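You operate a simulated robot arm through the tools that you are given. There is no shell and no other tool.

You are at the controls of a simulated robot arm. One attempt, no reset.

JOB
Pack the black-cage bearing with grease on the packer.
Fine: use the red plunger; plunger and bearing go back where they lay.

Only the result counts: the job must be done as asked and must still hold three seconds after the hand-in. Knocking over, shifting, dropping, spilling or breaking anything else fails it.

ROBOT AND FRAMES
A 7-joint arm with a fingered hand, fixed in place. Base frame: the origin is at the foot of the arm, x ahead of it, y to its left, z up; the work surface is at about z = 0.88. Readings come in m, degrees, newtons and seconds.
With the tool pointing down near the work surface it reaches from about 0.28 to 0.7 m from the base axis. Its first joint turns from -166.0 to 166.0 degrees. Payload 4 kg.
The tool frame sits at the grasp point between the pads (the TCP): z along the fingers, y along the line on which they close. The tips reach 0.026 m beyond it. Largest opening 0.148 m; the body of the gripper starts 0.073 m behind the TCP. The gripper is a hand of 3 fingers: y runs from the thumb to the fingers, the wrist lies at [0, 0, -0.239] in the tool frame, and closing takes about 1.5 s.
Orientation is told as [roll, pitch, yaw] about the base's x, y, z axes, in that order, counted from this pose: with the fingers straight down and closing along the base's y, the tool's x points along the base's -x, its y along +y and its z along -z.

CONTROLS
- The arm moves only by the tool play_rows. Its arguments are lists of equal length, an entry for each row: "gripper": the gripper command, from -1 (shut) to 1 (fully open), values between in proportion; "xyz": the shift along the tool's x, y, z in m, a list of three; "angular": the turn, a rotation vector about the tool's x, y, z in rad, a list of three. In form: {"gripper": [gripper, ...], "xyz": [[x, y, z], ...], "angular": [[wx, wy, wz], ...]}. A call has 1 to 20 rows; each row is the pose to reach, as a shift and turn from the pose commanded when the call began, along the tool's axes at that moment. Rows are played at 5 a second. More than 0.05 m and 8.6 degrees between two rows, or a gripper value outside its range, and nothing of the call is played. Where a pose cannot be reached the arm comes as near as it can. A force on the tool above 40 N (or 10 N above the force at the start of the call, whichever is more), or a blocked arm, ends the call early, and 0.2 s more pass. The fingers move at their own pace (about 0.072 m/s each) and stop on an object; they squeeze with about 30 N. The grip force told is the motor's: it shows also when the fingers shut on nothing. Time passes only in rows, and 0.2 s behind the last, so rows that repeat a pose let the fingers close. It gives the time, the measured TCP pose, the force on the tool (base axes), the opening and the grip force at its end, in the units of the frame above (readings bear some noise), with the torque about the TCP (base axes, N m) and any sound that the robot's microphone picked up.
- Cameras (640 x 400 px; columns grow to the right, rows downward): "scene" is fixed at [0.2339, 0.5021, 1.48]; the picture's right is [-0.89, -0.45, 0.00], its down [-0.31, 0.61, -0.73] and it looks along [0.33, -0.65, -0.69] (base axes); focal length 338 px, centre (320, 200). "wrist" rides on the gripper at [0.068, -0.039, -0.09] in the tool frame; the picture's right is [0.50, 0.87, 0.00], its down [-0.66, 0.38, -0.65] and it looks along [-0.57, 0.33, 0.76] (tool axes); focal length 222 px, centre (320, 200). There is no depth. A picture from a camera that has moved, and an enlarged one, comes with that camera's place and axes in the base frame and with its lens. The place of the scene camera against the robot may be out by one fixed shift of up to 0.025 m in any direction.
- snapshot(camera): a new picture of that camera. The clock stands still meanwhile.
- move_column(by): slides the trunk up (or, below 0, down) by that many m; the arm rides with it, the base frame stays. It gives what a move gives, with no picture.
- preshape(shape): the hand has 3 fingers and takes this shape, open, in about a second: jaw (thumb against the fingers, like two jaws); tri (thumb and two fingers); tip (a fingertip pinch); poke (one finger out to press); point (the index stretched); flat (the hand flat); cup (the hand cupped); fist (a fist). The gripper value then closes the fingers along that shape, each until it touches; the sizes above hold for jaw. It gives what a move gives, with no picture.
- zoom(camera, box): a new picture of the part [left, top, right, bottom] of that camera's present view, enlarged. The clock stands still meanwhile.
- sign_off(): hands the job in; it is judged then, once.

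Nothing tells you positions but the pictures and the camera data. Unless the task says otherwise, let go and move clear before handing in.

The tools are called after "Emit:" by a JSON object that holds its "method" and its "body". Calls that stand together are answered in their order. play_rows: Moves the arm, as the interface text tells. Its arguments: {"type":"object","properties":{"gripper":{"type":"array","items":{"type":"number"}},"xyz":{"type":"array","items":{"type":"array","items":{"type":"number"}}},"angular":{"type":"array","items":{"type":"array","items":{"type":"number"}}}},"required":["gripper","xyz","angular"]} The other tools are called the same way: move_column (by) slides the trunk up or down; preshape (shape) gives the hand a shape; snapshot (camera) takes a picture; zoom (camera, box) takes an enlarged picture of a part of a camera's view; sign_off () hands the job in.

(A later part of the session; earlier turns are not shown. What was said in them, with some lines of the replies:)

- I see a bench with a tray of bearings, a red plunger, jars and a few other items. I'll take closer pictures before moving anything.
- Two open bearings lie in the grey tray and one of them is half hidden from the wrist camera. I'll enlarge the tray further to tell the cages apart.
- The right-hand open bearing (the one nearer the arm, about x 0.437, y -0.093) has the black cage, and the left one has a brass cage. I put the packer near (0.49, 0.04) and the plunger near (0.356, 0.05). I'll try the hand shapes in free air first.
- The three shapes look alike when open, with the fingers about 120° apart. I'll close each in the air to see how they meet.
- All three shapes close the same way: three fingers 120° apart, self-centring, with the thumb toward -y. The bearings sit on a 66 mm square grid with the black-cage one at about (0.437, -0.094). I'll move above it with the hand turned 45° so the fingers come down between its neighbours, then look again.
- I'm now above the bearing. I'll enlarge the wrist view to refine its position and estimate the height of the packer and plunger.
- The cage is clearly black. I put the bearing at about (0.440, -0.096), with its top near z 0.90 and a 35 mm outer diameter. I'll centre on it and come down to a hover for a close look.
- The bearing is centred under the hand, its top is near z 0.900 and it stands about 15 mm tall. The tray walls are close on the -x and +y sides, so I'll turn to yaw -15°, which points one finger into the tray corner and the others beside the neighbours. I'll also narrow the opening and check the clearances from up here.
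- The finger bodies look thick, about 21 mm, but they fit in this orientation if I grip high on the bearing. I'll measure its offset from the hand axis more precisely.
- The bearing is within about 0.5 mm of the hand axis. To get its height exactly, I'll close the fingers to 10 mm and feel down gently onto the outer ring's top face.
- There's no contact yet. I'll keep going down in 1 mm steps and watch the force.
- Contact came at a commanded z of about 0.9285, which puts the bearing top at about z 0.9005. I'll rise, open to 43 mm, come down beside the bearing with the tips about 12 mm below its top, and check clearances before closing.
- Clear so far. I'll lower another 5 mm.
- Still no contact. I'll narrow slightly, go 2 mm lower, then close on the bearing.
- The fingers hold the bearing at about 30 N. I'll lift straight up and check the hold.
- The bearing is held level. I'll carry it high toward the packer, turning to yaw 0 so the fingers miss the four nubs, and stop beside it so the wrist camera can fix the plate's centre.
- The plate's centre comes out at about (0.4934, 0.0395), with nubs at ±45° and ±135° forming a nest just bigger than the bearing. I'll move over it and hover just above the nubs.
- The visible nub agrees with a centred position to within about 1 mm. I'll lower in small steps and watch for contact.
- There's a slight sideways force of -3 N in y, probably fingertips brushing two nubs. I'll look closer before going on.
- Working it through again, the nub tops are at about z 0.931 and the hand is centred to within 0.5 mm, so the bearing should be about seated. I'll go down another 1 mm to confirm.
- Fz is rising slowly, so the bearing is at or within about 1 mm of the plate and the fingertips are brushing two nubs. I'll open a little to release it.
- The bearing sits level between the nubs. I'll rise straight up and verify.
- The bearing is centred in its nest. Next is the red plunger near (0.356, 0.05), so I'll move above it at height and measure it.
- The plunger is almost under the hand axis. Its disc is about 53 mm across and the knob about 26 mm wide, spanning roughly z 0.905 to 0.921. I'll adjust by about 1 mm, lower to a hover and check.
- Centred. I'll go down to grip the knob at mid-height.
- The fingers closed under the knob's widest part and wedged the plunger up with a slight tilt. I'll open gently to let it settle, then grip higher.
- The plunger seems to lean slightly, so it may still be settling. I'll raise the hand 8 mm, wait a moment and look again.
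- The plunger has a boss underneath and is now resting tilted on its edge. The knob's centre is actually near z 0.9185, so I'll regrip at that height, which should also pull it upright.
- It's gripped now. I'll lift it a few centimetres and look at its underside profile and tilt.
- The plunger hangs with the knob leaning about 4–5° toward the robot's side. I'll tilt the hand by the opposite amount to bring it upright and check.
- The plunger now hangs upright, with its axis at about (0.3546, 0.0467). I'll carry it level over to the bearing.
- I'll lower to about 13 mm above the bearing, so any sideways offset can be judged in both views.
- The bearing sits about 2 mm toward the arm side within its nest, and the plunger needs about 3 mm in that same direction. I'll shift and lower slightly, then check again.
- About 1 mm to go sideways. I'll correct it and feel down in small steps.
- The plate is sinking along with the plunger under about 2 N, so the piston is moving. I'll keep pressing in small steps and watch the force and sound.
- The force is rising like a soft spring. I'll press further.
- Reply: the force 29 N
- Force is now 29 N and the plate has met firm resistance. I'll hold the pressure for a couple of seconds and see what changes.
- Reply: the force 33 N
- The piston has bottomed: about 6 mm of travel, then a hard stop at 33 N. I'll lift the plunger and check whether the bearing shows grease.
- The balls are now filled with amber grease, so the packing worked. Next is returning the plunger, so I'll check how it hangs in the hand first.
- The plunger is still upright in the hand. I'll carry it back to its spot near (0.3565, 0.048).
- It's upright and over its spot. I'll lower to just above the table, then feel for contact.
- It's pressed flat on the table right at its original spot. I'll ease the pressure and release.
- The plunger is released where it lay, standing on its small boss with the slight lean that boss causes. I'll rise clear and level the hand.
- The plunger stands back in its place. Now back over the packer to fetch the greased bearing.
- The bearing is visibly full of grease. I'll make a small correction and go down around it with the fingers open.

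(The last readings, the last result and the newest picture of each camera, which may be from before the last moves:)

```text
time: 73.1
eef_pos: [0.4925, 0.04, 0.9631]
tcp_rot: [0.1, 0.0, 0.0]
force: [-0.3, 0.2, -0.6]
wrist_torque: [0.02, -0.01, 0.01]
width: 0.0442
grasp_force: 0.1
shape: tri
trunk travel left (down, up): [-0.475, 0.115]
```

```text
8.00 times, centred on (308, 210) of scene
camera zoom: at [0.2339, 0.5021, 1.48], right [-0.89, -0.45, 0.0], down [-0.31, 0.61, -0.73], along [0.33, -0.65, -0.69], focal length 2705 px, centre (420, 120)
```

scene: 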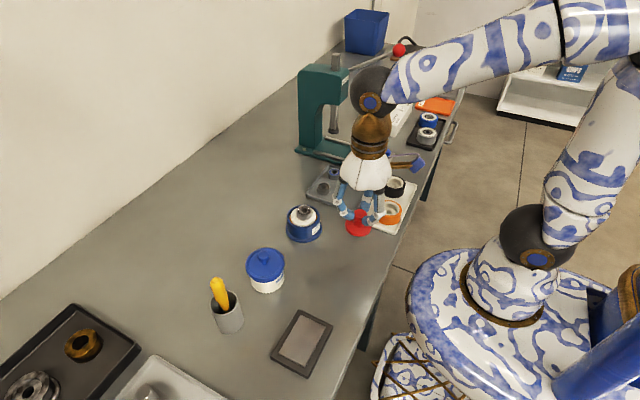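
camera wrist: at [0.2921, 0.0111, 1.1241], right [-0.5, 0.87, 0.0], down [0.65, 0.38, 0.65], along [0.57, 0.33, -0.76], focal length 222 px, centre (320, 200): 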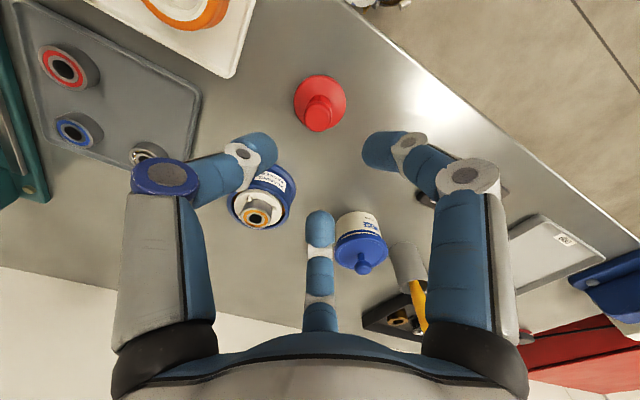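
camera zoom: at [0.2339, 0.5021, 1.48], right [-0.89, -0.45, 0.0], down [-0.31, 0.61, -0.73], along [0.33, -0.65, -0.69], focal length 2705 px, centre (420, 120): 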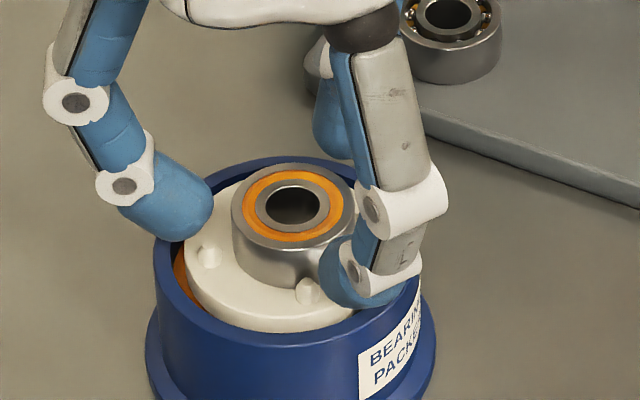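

Emit:
{"method": "play_rows", "body": {"gripper": [-0.4, -0.4, -0.4], "xyz": [[0, 0, 0.004], [0, 0, 0.0074], [0, 0, 0.0074]], "angular": [[0, 0, 0], [0, 0, 0], [0, 0, 0]]}}

Emit:
{"method": "play_rows", "body": {"gripper": [-0.45, -0.5, -0.55, -0.6, -0.65, -0.8, -1, -1, -1], "xyz": [[0, 0, 0], [0, 0, 0], [0, 0, 0], [0, 0, 0], [0, 0, 0], [0, 0, 0], [0, 0, 0], [0, 0, 0], [0, 0, 0]], "angular": [[0, 0, 0], [0, 0, 0], [0, 0, 0], [0, 0, 0], [0, 0, 0], [0, 0, 0], [0, 0, 0], [0, 0, 0], [0, 0, 0]]}}

Emit:
{"method": "zoom", "body": {"camera": "wrist", "box": [240, 100, 400, 230]}}

Emit:
{"method": "zoom", "body": {"camera": "scene", "box": [285, 185, 330, 235]}}

```text
time: 73.9
eef_pos: [0.4928, 0.0397, 0.9549]
tcp_rot: [0.0, 0.0, 0.0]
force: [-1.0, -0.7, -0.3]
wrist_torque: [0.0, -0.01, -0.02]
width: 0.0441
grasp_force: 0.1
shape: tri
trunk travel left (down, up): [-0.475, 0.115]
```

```text
time: 75.9
eef_pos: [0.4932, 0.0388, 0.9557]
tcp_rot: [0.1, 0.0, 0.0]
force: [5.1, 3.8, 2.4]
wrist_torque: [0.13, -0.16, 0.06]
width: 0.0277
grasp_force: 29.9
shape: tri
trunk travel left (down, up): [-0.475, 0.115]
```

```text
3.08 times, centred on (320, 165) of wrist
camera zoom: at [0.424, 0.0003, 1.0464], right [-0.5, 0.87, 0.0], down [0.66, 0.38, 0.65], along [0.57, 0.33, -0.76], focal length 684 px, centre (320, 308)
```

zoom: 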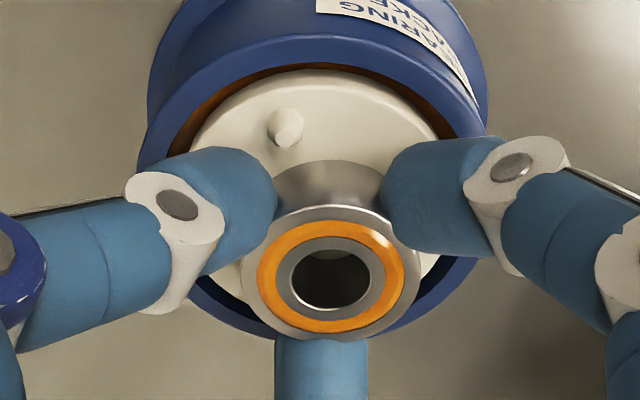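

```text
8.00 times, centred on (308, 210) of scene
camera zoom: at [0.2339, 0.5021, 1.48], right [-0.89, -0.45, 0.0], down [-0.31, 0.61, -0.73], along [0.33, -0.65, -0.69], focal length 2705 px, centre (420, 120)
```

zoom: 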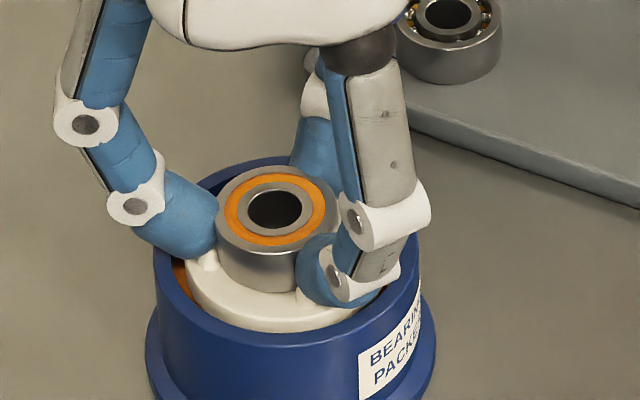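

The far finger seems to have jammed against a nub while the bearing slid toward it; a sideways force shows. I'll reopen, re-centre on the bearing, and take a slightly higher grip that clears the nubs.

Emit:
{"method": "play_rows", "body": {"gripper": [-0.6, -0.55, -0.5, -0.4, -0.4], "xyz": [[0, 0, 0], [0, 0, 0], [0, 0, 0], [0, 0, 0], [0, 0, 0]], "angular": [[0, 0, 0], [0, 0, 0], [0, 0, 0], [0, 0, 0], [0, 0, 0]]}}

Emit:
{"method": "zoom", "body": {"camera": "wrist", "box": [240, 100, 400, 230]}}

Emit:
{"method": "zoom", "body": {"camera": "scene", "box": [285, 185, 330, 235]}}

```text
time: 77.1
eef_pos: [0.4925, 0.0396, 0.9554]
tcp_rot: [-0.1, 0.0, 0.0]
force: [1.1, -0.1, -0.3]
wrist_torque: [-0.02, -0.02, -0.04]
width: 0.044
grasp_force: 0.1
shape: tri
trunk travel left (down, up): [-0.475, 0.115]
```

```text
3.08 times, centred on (320, 165) of wrist
camera zoom: at [0.4235, -0.0001, 1.0465], right [-0.5, 0.87, 0.0], down [0.66, 0.38, 0.65], along [0.57, 0.33, -0.76], focal length 684 px, centre (320, 308)
```

zoom: 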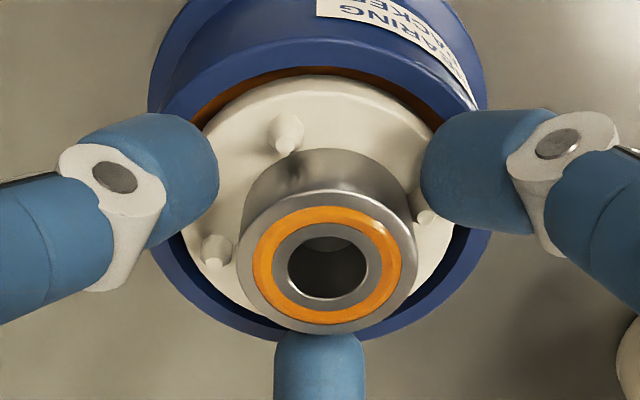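

```text
8.00 times, centred on (308, 210) of scene
camera zoom: at [0.2339, 0.5021, 1.48], right [-0.89, -0.45, 0.0], down [-0.31, 0.61, -0.73], along [0.33, -0.65, -0.69], focal length 2705 px, centre (420, 120)
```

zoom: 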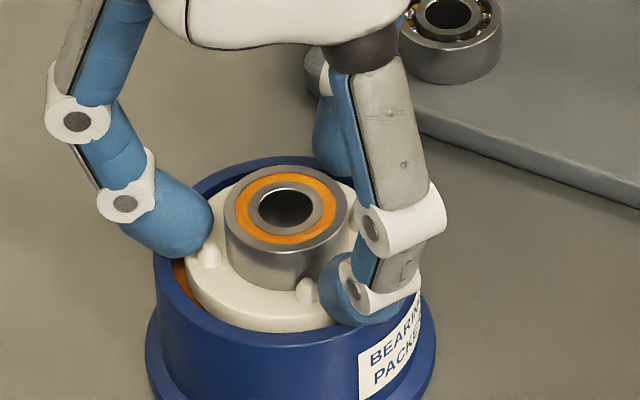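

Emit:
{"method": "play_rows", "body": {"gripper": [-0.4, -0.4, -0.4], "xyz": [[-0.0006, 0.001, -0.0003], [-0.0011, 0.0021, -0.0003], [-0.0011, 0.0021, -0.0003]], "angular": [[0, 0, 0], [0, 0, 0], [0, 0, 0]]}}

Emit:
{"method": "play_rows", "body": {"gripper": [-0.45, -0.5, -0.55, -0.58, -0.6, -0.62, -0.65, -0.8, -1, -1, -1], "xyz": [[0, 0, 0], [0, 0, 0], [0, 0, 0], [0, 0, 0], [0, 0, 0], [0, 0, 0], [0, 0, 0], [0, 0, 0], [0, 0, 0], [0, 0, 0], [0, 0, 0]], "angular": [[0, 0, 0], [0, 0, 0], [0, 0, 0], [0, 0, 0], [0, 0, 0], [0, 0, 0], [0, 0, 0], [0, 0, 0], [0, 0, 0], [0, 0, 0], [0, 0, 0]]}}

Emit:
{"method": "zoom", "body": {"camera": "wrist", "box": [240, 100, 400, 230]}}

Emit:
{"method": "zoom", "body": {"camera": "scene", "box": [285, 185, 330, 235]}}

```text
time: 77.9
eef_pos: [0.4938, 0.0422, 0.9545]
tcp_rot: [-0.1, 0.0, 0.0]
force: [0.0, -0.4, 0.8]
wrist_torque: [-0.01, -0.02, 0.02]
width: 0.044
grasp_force: 0.1
shape: tri
trunk travel left (down, up): [-0.475, 0.115]
```

```text
time: 80.3
eef_pos: [0.495, 0.0412, 0.9558]
tcp_rot: [0.0, 0.1, -0.1]
force: [0.1, 4.2, 1.5]
wrist_torque: [0.11, -0.02, 0.0]
width: 0.0279
grasp_force: 30.2
shape: tri
trunk travel left (down, up): [-0.475, 0.115]
```

```text
3.08 times, centred on (320, 165) of wrist
camera zoom: at [0.4253, 0.0023, 1.0469], right [-0.5, 0.87, 0.0], down [0.66, 0.38, 0.65], along [0.57, 0.33, -0.76], focal length 684 px, centre (320, 308)
```

zoom: 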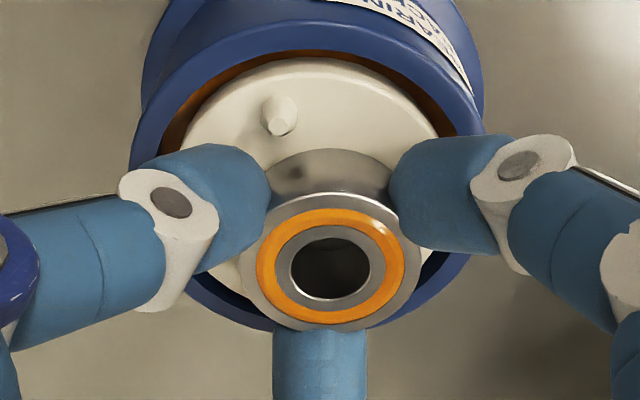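

```text
8.00 times, centred on (308, 210) of scene
camera zoom: at [0.2339, 0.5021, 1.48], right [-0.89, -0.45, 0.0], down [-0.31, 0.61, -0.73], along [0.33, -0.65, -0.69], focal length 2705 px, centre (420, 120)
```

zoom: 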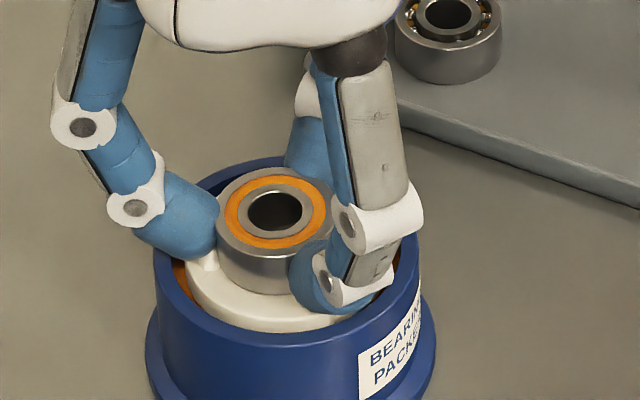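

Better: the remaining sideways force is small. I'll lift slowly and watch the hold.

Emit:
{"method": "play_rows", "body": {"gripper": [-1, -1, -1, -1], "xyz": [[0, 0, -0.001], [0, 0, -0.003], [0, 0, -0.006], [0, 0, -0.006]], "angular": [[0, 0, 0], [0, 0, 0], [0, 0, 0], [0, 0, 0]]}}

Emit:
{"method": "zoom", "body": {"camera": "wrist", "box": [240, 100, 400, 230]}}

Emit:
{"method": "zoom", "body": {"camera": "scene", "box": [285, 185, 330, 235]}}

```text
time: 81.3
eef_pos: [0.496, 0.0407, 0.9609]
tcp_rot: [0.1, 0.0, 0.0]
force: [0.0, 0.9, -0.3]
wrist_torque: [0.0, 0.02, -0.02]
width: 0.0279
grasp_force: 30.6
shape: tri
trunk travel left (down, up): [-0.475, 0.115]
```

```text
3.08 times, centred on (320, 165) of wrist
camera zoom: at [0.4259, 0.0022, 1.0528], right [-0.5, 0.87, 0.0], down [0.66, 0.38, 0.65], along [0.57, 0.33, -0.76], focal length 684 px, centre (320, 308)
```

zoom: 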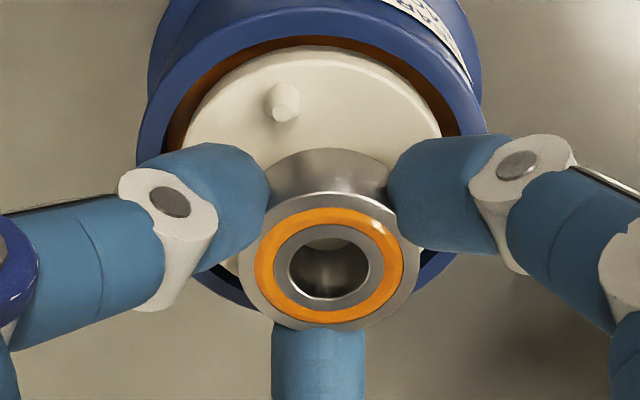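

```text
8.00 times, centred on (308, 210) of scene
camera zoom: at [0.2339, 0.5021, 1.48], right [-0.89, -0.45, 0.0], down [-0.31, 0.61, -0.73], along [0.33, -0.65, -0.69], focal length 2705 px, centre (420, 120)
```

zoom: 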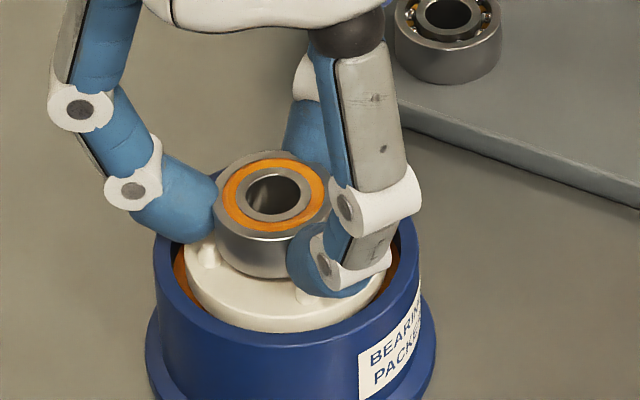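

Emit:
{"method": "play_rows", "body": {"gripper": [-1, -1, -1, -1, -1], "xyz": [[0, 0, -0.008], [0, 0, -0.022], [0, 0, -0.04], [0, 0, -0.055], [0, 0, -0.055]], "angular": [[0, 0, 0], [0, 0, 0], [0, 0, 0], [0, 0, 0], [0, 0, 0]]}}

Emit:
{"method": "zoom", "body": {"camera": "wrist", "box": [270, 130, 370, 230]}}

Emit:
{"method": "zoom", "body": {"camera": "scene", "box": [280, 160, 330, 230]}}

```text
time: 82.5
eef_pos: [0.4951, 0.0418, 1.016]
tcp_rot: [0.0, 0.0, 0.0]
force: [0.0, -1.2, -1.7]
wrist_torque: [-0.01, 0.0, -0.04]
width: 0.0276
grasp_force: 29.5
shape: tri
trunk travel left (down, up): [-0.475, 0.115]
```

```text
4.00 times, centred on (320, 180) of wrist
camera zoom: at [0.4264, 0.0021, 1.107], right [-0.5, 0.87, 0.0], down [0.66, 0.38, 0.65], along [0.57, 0.33, -0.76], focal length 888 px, centre (320, 280)
```

zoom: 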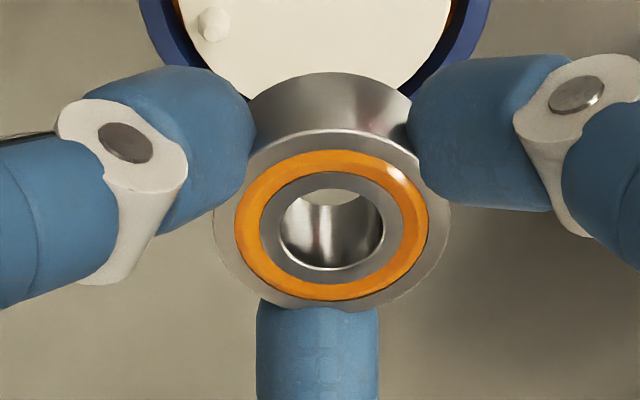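

```text
5.71 times, centred on (305, 195) of scene
camera zoom: at [0.2339, 0.5021, 1.48], right [-0.89, -0.45, 0.0], down [-0.31, 0.61, -0.73], along [0.33, -0.65, -0.69], focal length 1932 px, centre (406, 229)
```

zoom: 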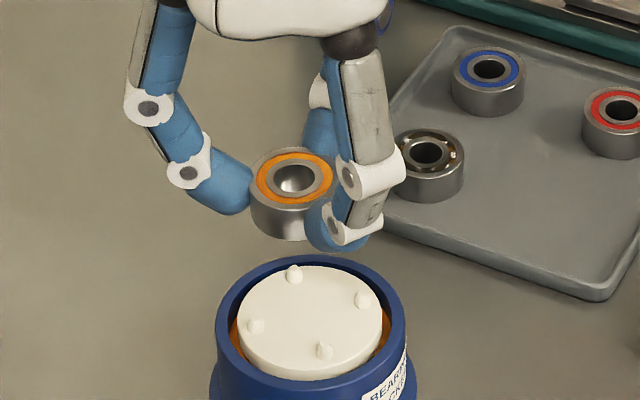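

The bearing is held, about 2.5 mm off-centre in the hand, and I'll allow for that. Next I carry it high back to the tray and turn to yaw -15°, which cleared the neighbours before.

Emit:
{"method": "play_rows", "body": {"gripper": [-1, -1, -1, -1, -1, -1, -1, -1], "xyz": [[0.0055, -0.0139, 0], [0.0137, -0.0348, 0], [0.0236, -0.0598, 0], [0.034, -0.0862, 0], [0.0438, -0.1113, 0], [0.0515, -0.1308, 0], [0.0548, -0.1391, 0], [0.0548, -0.1391, 0]], "angular": [[0, 0, 0.03], [0, 0, 0.08], [0, 0, 0.12], [0, 0, 0.16], [0, 0, 0.2], [0, 0, 0.24], [0, 0, 0.2618], [0, 0, 0.2618]]}}

Emit:
{"method": "zoom", "body": {"camera": "wrist", "box": [240, 60, 400, 230]}}

Emit:
{"method": "zoom", "body": {"camera": "scene", "box": [310, 140, 380, 210]}}

```text
time: 84.3
eef_pos: [0.4394, -0.0975, 1.0168]
tcp_rot: [0.1, 0.0, -15.0]
force: [-0.6, 0.3, -0.7]
wrist_torque: [0.03, -0.01, 0.01]
width: 0.0277
grasp_force: 30.0
shape: tri
trunk travel left (down, up): [-0.475, 0.115]
```

```text
2.35 times, centred on (320, 145) of wrist
camera zoom: at [0.3616, -0.118, 1.1071], right [-0.26, 0.97, 0.0], down [0.73, 0.2, 0.65], along [0.63, 0.17, -0.76], focal length 523 px, centre (320, 329)
```

zoom: 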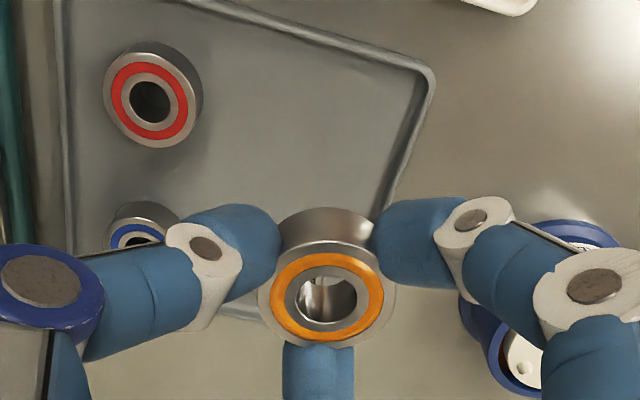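

```text
5.71 times, centred on (345, 175) of scene
camera zoom: at [0.2339, 0.5021, 1.48], right [-0.89, -0.45, 0.0], down [-0.31, 0.61, -0.73], along [0.33, -0.65, -0.69], focal length 1932 px, centre (177, 343)
```

zoom: 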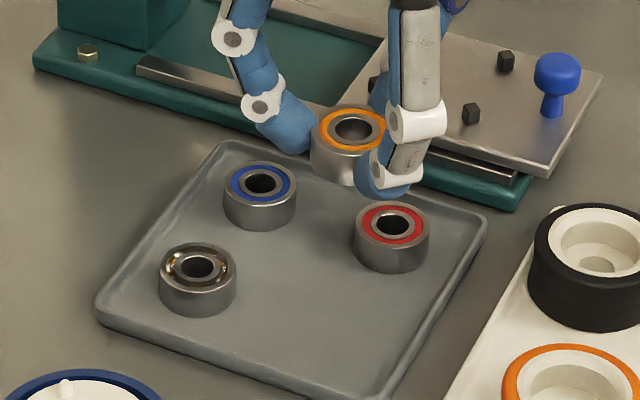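

I'll correct by about 2 mm and lower partway to check against the neighbours.

Emit:
{"method": "play_rows", "body": {"gripper": [-1, -1, -1, -1, -1], "xyz": [[-0.0017, 0.0006, 0.005], [-0.0017, 0.0006, 0.03], [-0.0017, 0.0006, 0.06], [-0.0017, 0.0006, 0.078], [-0.0017, 0.0006, 0.078]], "angular": [[0, 0, 0], [0, 0, 0], [0, 0, 0], [0, 0, 0], [0, 0, 0]]}}

Emit:
{"method": "zoom", "body": {"camera": "wrist", "box": [240, 90, 400, 250]}}

Emit:
{"method": "zoom", "body": {"camera": "scene", "box": [320, 155, 375, 210]}}

```text
time: 85.5
eef_pos: [0.441, -0.0985, 0.94]
tcp_rot: [0.0, 0.0, -15.0]
force: [-0.1, 0.0, -0.8]
wrist_torque: [-0.01, -0.01, -0.02]
width: 0.0277
grasp_force: 30.3
shape: tri
trunk travel left (down, up): [-0.475, 0.115]
```

```text
2.50 times, centred on (320, 170) of wrist
camera zoom: at [0.3641, -0.119, 1.0295], right [-0.26, 0.97, 0.0], down [0.73, 0.2, 0.65], along [0.63, 0.17, -0.76], focal length 555 px, centre (320, 275)
```

zoom: 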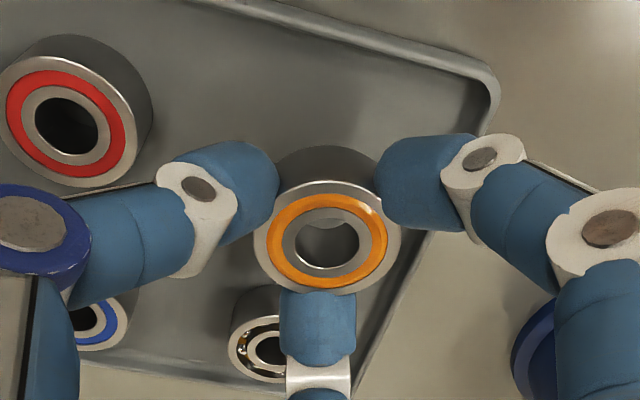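

```text
7.27 times, centred on (348, 182) of scene
camera zoom: at [0.2339, 0.5021, 1.48], right [-0.89, -0.45, 0.0], down [-0.31, 0.61, -0.73], along [0.33, -0.65, -0.69], focal length 2459 px, centre (120, 327)
```

zoom: 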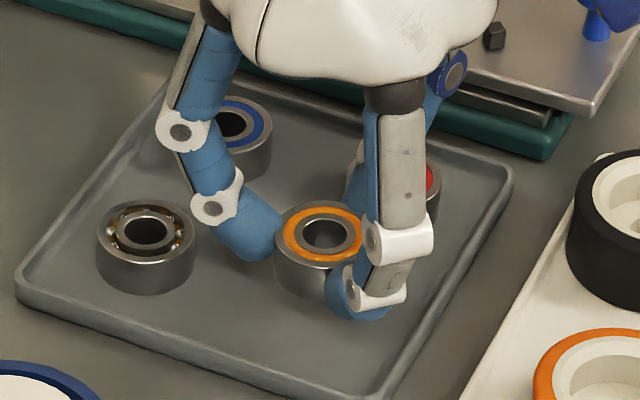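

The position looks right and the neighbours are clear. I'll go down to just above the tray floor, then feel for contact.

Emit:
{"method": "play_rows", "body": {"gripper": [-1, -1, -1, -1], "xyz": [[0.0008, 0.0008, 0.006], [0.0008, 0.0008, 0.013], [0.0008, 0.0008, 0.019], [0.0008, 0.0008, 0.019]], "angular": [[0, 0, 0], [0, 0, 0], [0, 0, 0], [0, 0, 0]]}}

Emit:
{"method": "zoom", "body": {"camera": "scene", "box": [325, 165, 365, 205]}}

Emit:
{"method": "play_rows", "body": {"gripper": [-1, -1], "xyz": [[0, 0, 0.001], [0, 0, 0.001]], "angular": [[0, 0, 0], [0, 0, 0]]}}

Emit:
{"method": "play_rows", "body": {"gripper": [-1, -1], "xyz": [[0, 0, 0.001], [0, 0, 0.001]], "angular": [[0, 0, 0], [0, 0, 0]]}}

```text
time: 86.5
eef_pos: [0.4398, -0.0966, 0.9194]
tcp_rot: [0.0, 0.0, -15.0]
force: [0.7, -0.2, -1.2]
wrist_torque: [0.01, -0.01, 0.02]
width: 0.0281
grasp_force: 29.7
shape: tri
trunk travel left (down, up): [-0.475, 0.115]
```

```text
10.00 times, centred on (345, 185) of scene
camera zoom: at [0.2339, 0.5021, 1.48], right [-0.89, -0.45, 0.0], down [-0.31, 0.61, -0.73], along [0.33, -0.65, -0.69], focal length 3382 px, centre (70, 350)
```

zoom: 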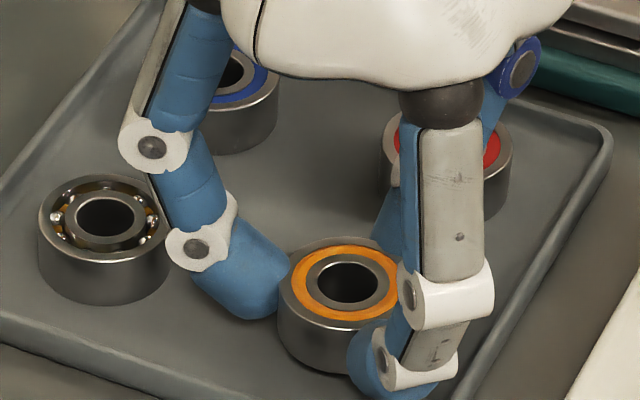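

```text
time: 87.1
eef_pos: [0.4406, -0.0971, 0.9175]
tcp_rot: [-0.1, 0.0, -15.0]
force: [-0.9, 0.6, -1.3]
wrist_torque: [0.0, 0.0, 0.0]
width: 0.0276
grasp_force: 29.6
shape: tri
trunk travel left (down, up): [-0.475, 0.115]
```

```text
time: 87.7
eef_pos: [0.44, -0.0981, 0.9179]
tcp_rot: [0.0, 0.0, -15.1]
force: [-0.3, 0.1, -0.5]
wrist_torque: [-0.01, -0.02, 0.01]
width: 0.0279
grasp_force: 30.3
shape: tri
trunk travel left (down, up): [-0.475, 0.115]
```

Emit:
{"method": "play_rows", "body": {"gripper": [-1, -1], "xyz": [[0, 0, 0.001], [0, 0, 0.001]], "angular": [[0, 0, 0], [0, 0, 0]]}}

Emit:
{"method": "play_rows", "body": {"gripper": [-1, -1], "xyz": [[0, 0, 0.0007], [0, 0, 0.0007]], "angular": [[0, 0, 0], [0, 0, 0]]}}

Emit:
{"method": "zoom", "body": {"camera": "scene", "box": [325, 165, 365, 205]}}

```text
time: 88.3
eef_pos: [0.4402, -0.0979, 0.9159]
tcp_rot: [0.0, 0.0, -14.9]
force: [0.0, 0.0, -0.4]
wrist_torque: [-0.01, 0.02, -0.02]
width: 0.0281
grasp_force: 29.7
shape: tri
trunk travel left (down, up): [-0.475, 0.115]
```

```text
time: 88.9
eef_pos: [0.4417, -0.0969, 0.9171]
tcp_rot: [-0.1, 0.0, -15.0]
force: [-0.8, -0.2, -1.5]
wrist_torque: [0.0, -0.02, 0.01]
width: 0.028
grasp_force: 29.9
shape: tri
trunk travel left (down, up): [-0.475, 0.115]
```

```text
10.00 times, centred on (345, 185) of scene
camera zoom: at [0.2339, 0.5021, 1.48], right [-0.89, -0.45, 0.0], down [-0.31, 0.61, -0.73], along [0.33, -0.65, -0.69], focal length 3382 px, centre (70, 350)
```

zoom: 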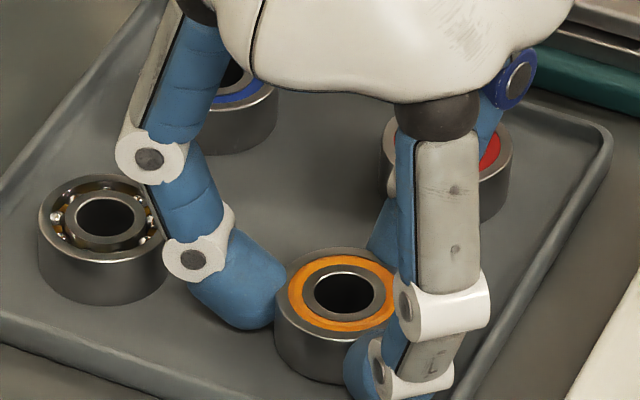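

Emit:
{"method": "play_rows", "body": {"gripper": [-1, -1], "xyz": [[0, 0, 0.0007], [0, 0, 0.0007]], "angular": [[0, 0, 0], [0, 0, 0]]}}

Emit:
{"method": "zoom", "body": {"camera": "wrist", "box": [240, 90, 400, 250]}}

```text
time: 89.5
eef_pos: [0.4401, -0.0984, 0.9151]
tcp_rot: [0.0, 0.0, -15.0]
force: [0.0, -0.1, -1.2]
wrist_torque: [0.02, 0.0, 0.01]
width: 0.028
grasp_force: 30.3
shape: tri
trunk travel left (down, up): [-0.475, 0.115]
```

```text
2.50 times, centred on (320, 170) of wrist
camera zoom: at [0.364, -0.1174, 1.0058], right [-0.26, 0.97, 0.0], down [0.73, 0.2, 0.65], along [0.63, 0.17, -0.76], focal length 555 px, centre (320, 275)
```

zoom: 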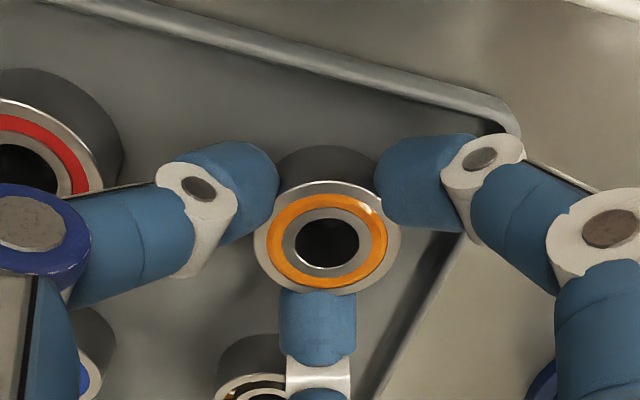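

Emit:
{"method": "play_rows", "body": {"gripper": [-1, -1], "xyz": [[0, 0, 0.0007], [0, 0, 0.0007]], "angular": [[0, 0, 0], [0, 0, 0]]}}

Emit:
{"method": "zoom", "body": {"camera": "scene", "box": [325, 165, 365, 205]}}

```text
time: 90.1
eef_pos: [0.4418, -0.0961, 0.914]
tcp_rot: [0.0, -0.1, -15.0]
force: [0.4, 0.5, -0.7]
wrist_torque: [-0.02, 0.0, 0.0]
width: 0.0277
grasp_force: 29.9
shape: tri
trunk travel left (down, up): [-0.475, 0.115]
```

```text
10.00 times, centred on (345, 185) of scene
camera zoom: at [0.2339, 0.5021, 1.48], right [-0.89, -0.45, 0.0], down [-0.31, 0.61, -0.73], along [0.33, -0.65, -0.69], focal length 3382 px, centre (70, 350)
```

zoom: 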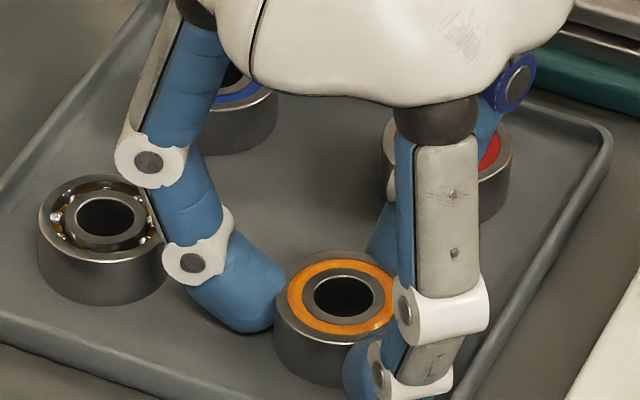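

The bearing matches its original height and place in the picture, so I'll release gently.

Emit:
{"method": "play_rows", "body": {"gripper": [-0.63, -0.61, -0.58, -0.55, -0.5, -0.46, -0.46], "xyz": [[0, 0, 0], [0, 0, 0], [0, 0, 0], [0, 0, 0], [0, 0, 0], [0, 0, 0], [0, 0, 0]], "angular": [[0, 0, 0], [0, 0, 0], [0, 0, 0], [0, 0, 0], [0, 0, 0], [0, 0, 0], [0, 0, 0]]}}

Emit:
{"method": "zoom", "body": {"camera": "scene", "box": [325, 165, 365, 205]}}

Emit:
{"method": "zoom", "body": {"camera": "wrist", "box": [240, 90, 400, 250]}}

```text
time: 91.7
eef_pos: [0.4411, -0.097, 0.9151]
tcp_rot: [-0.1, -0.1, -15.0]
force: [1.0, -0.5, 0.5]
wrist_torque: [0.01, 0.01, 0.0]
width: 0.0397
grasp_force: 0.0
shape: tri
trunk travel left (down, up): [-0.475, 0.115]
```

```text
10.00 times, centred on (345, 185) of scene
camera zoom: at [0.2339, 0.5021, 1.48], right [-0.89, -0.45, 0.0], down [-0.31, 0.61, -0.73], along [0.33, -0.65, -0.69], focal length 3382 px, centre (70, 350)
```

zoom: 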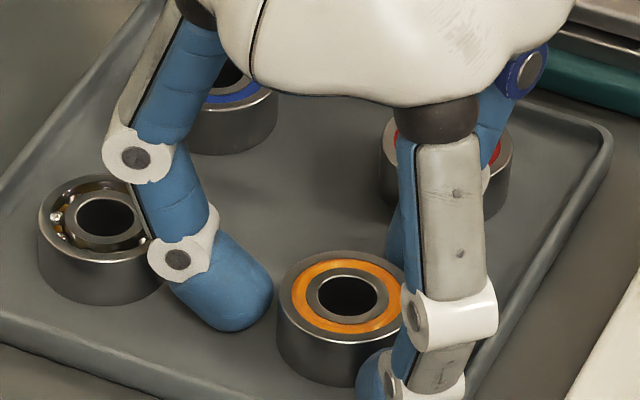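

```text
2.50 times, centred on (320, 170) of wrist
camera zoom: at [0.3641, -0.1173, 1.0056], right [-0.26, 0.97, 0.0], down [0.73, 0.2, 0.65], along [0.63, 0.17, -0.76], focal length 555 px, centre (320, 275)
```

zoom: 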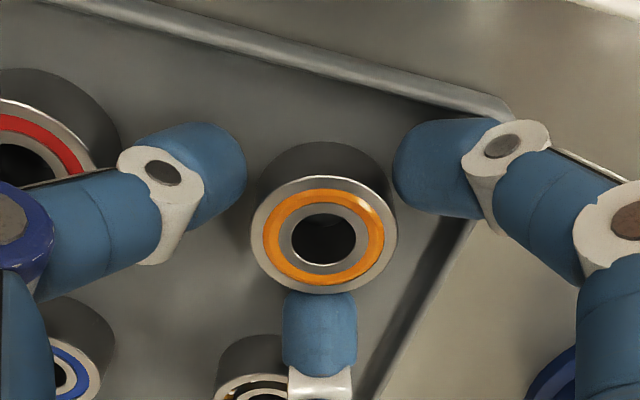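

It's released and flat in its original place, with the neighbours untouched. I'll rise straight up and move clear.

Emit:
{"method": "play_rows", "body": {"gripper": [-0.46, -0.46, -0.46, -0.46, -0.4, -0.3, -0.2, -0.2], "xyz": [[0, 0, -0.003], [0, 0, -0.008], [0, 0, -0.016], [0, 0, -0.03], [0, 0, -0.06], [0, 0, -0.1], [0, 0, -0.14], [0, 0, -0.14]], "angular": [[0, 0, 0], [0, 0, 0], [0, 0, 0], [0, 0, 0], [0, 0, 0], [0, 0, 0], [0, 0, 0], [0, 0, 0]]}}

Emit:
{"method": "snapshot", "body": {"camera": "scene"}}

Emit:
{"method": "zoom", "body": {"camera": "scene", "box": [320, 160, 370, 210]}}

Emit:
{"method": "zoom", "body": {"camera": "scene", "box": [280, 180, 390, 280]}}

```text
time: 93.5
eef_pos: [0.441, -0.0985, 1.0566]
tcp_rot: [0.0, 0.1, -15.0]
force: [-0.7, -0.1, -0.2]
wrist_torque: [0.0, -0.01, 0.02]
width: 0.0588
grasp_force: 0.1
shape: tri
trunk travel left (down, up): [-0.475, 0.115]
```

```text
taken
```

scene: 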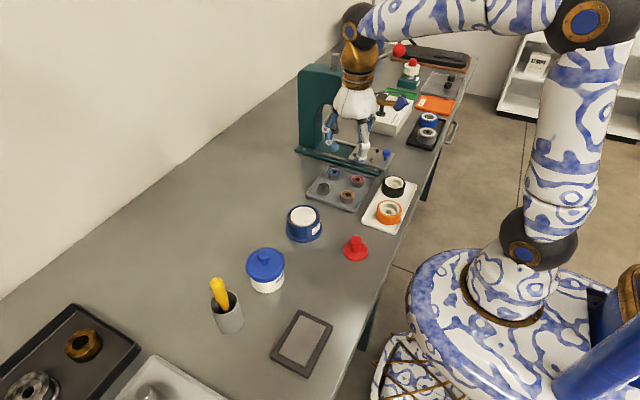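

```text
8.00 times, centred on (345, 185) of scene
camera zoom: at [0.2339, 0.5021, 1.48], right [-0.89, -0.45, 0.0], down [-0.31, 0.61, -0.73], along [0.33, -0.65, -0.69], focal length 2705 px, centre (120, 320)
```

zoom: 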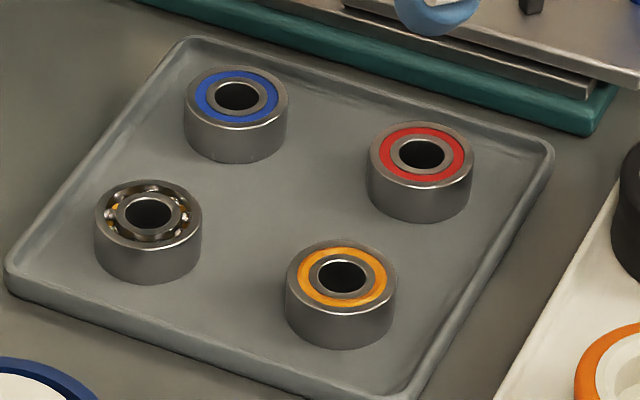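

```text
4.00 times, centred on (335, 230) of scene
camera zoom: at [0.2339, 0.5021, 1.48], right [-0.89, -0.45, 0.0], down [-0.31, 0.61, -0.73], along [0.33, -0.65, -0.69], focal length 1353 px, centre (260, 80)
```

zoom: 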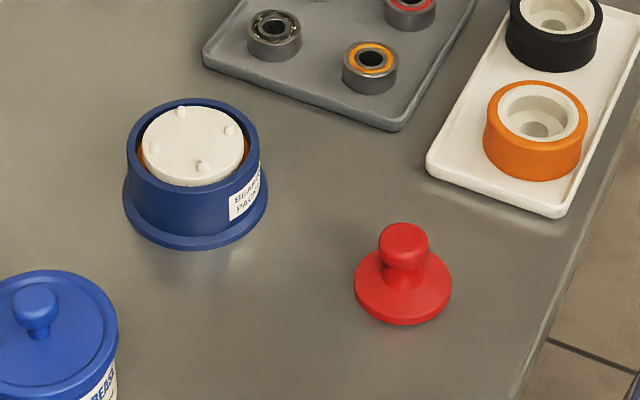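

The black-cage bearing is packed with grease and back in its spot in the tray. The red plunger stands where it lay, and the packer and everything else look unchanged. The hand is empty and clear, so I'm handing in.

Emit:
{"method": "sign_off", "body": {}}

```text
The job is handed in.
```

I packed the black-cage bearing on the packer with the red plunger, and the job is handed in; I haven't had the judgement back.

- **Packing:** I pressed the plunger down until the packer plate stopped, at about 33 N. Amber grease then showed all round the bearing between its rings.
- **Bearing:** it is back in its original place in the grey tray, lying flat. The three neighbouring bearings look unmoved.
- **Plunger:** it stands at its original spot but leans by a few degrees, where it started upright. It seems to have a small boss underneath. My first grip on it also wedged it up briefly, so I let it settle and gripped it again.
- **Everything else:** the last pictures show no other items shifted or knocked over. The hand was empty and clear at hand-in.
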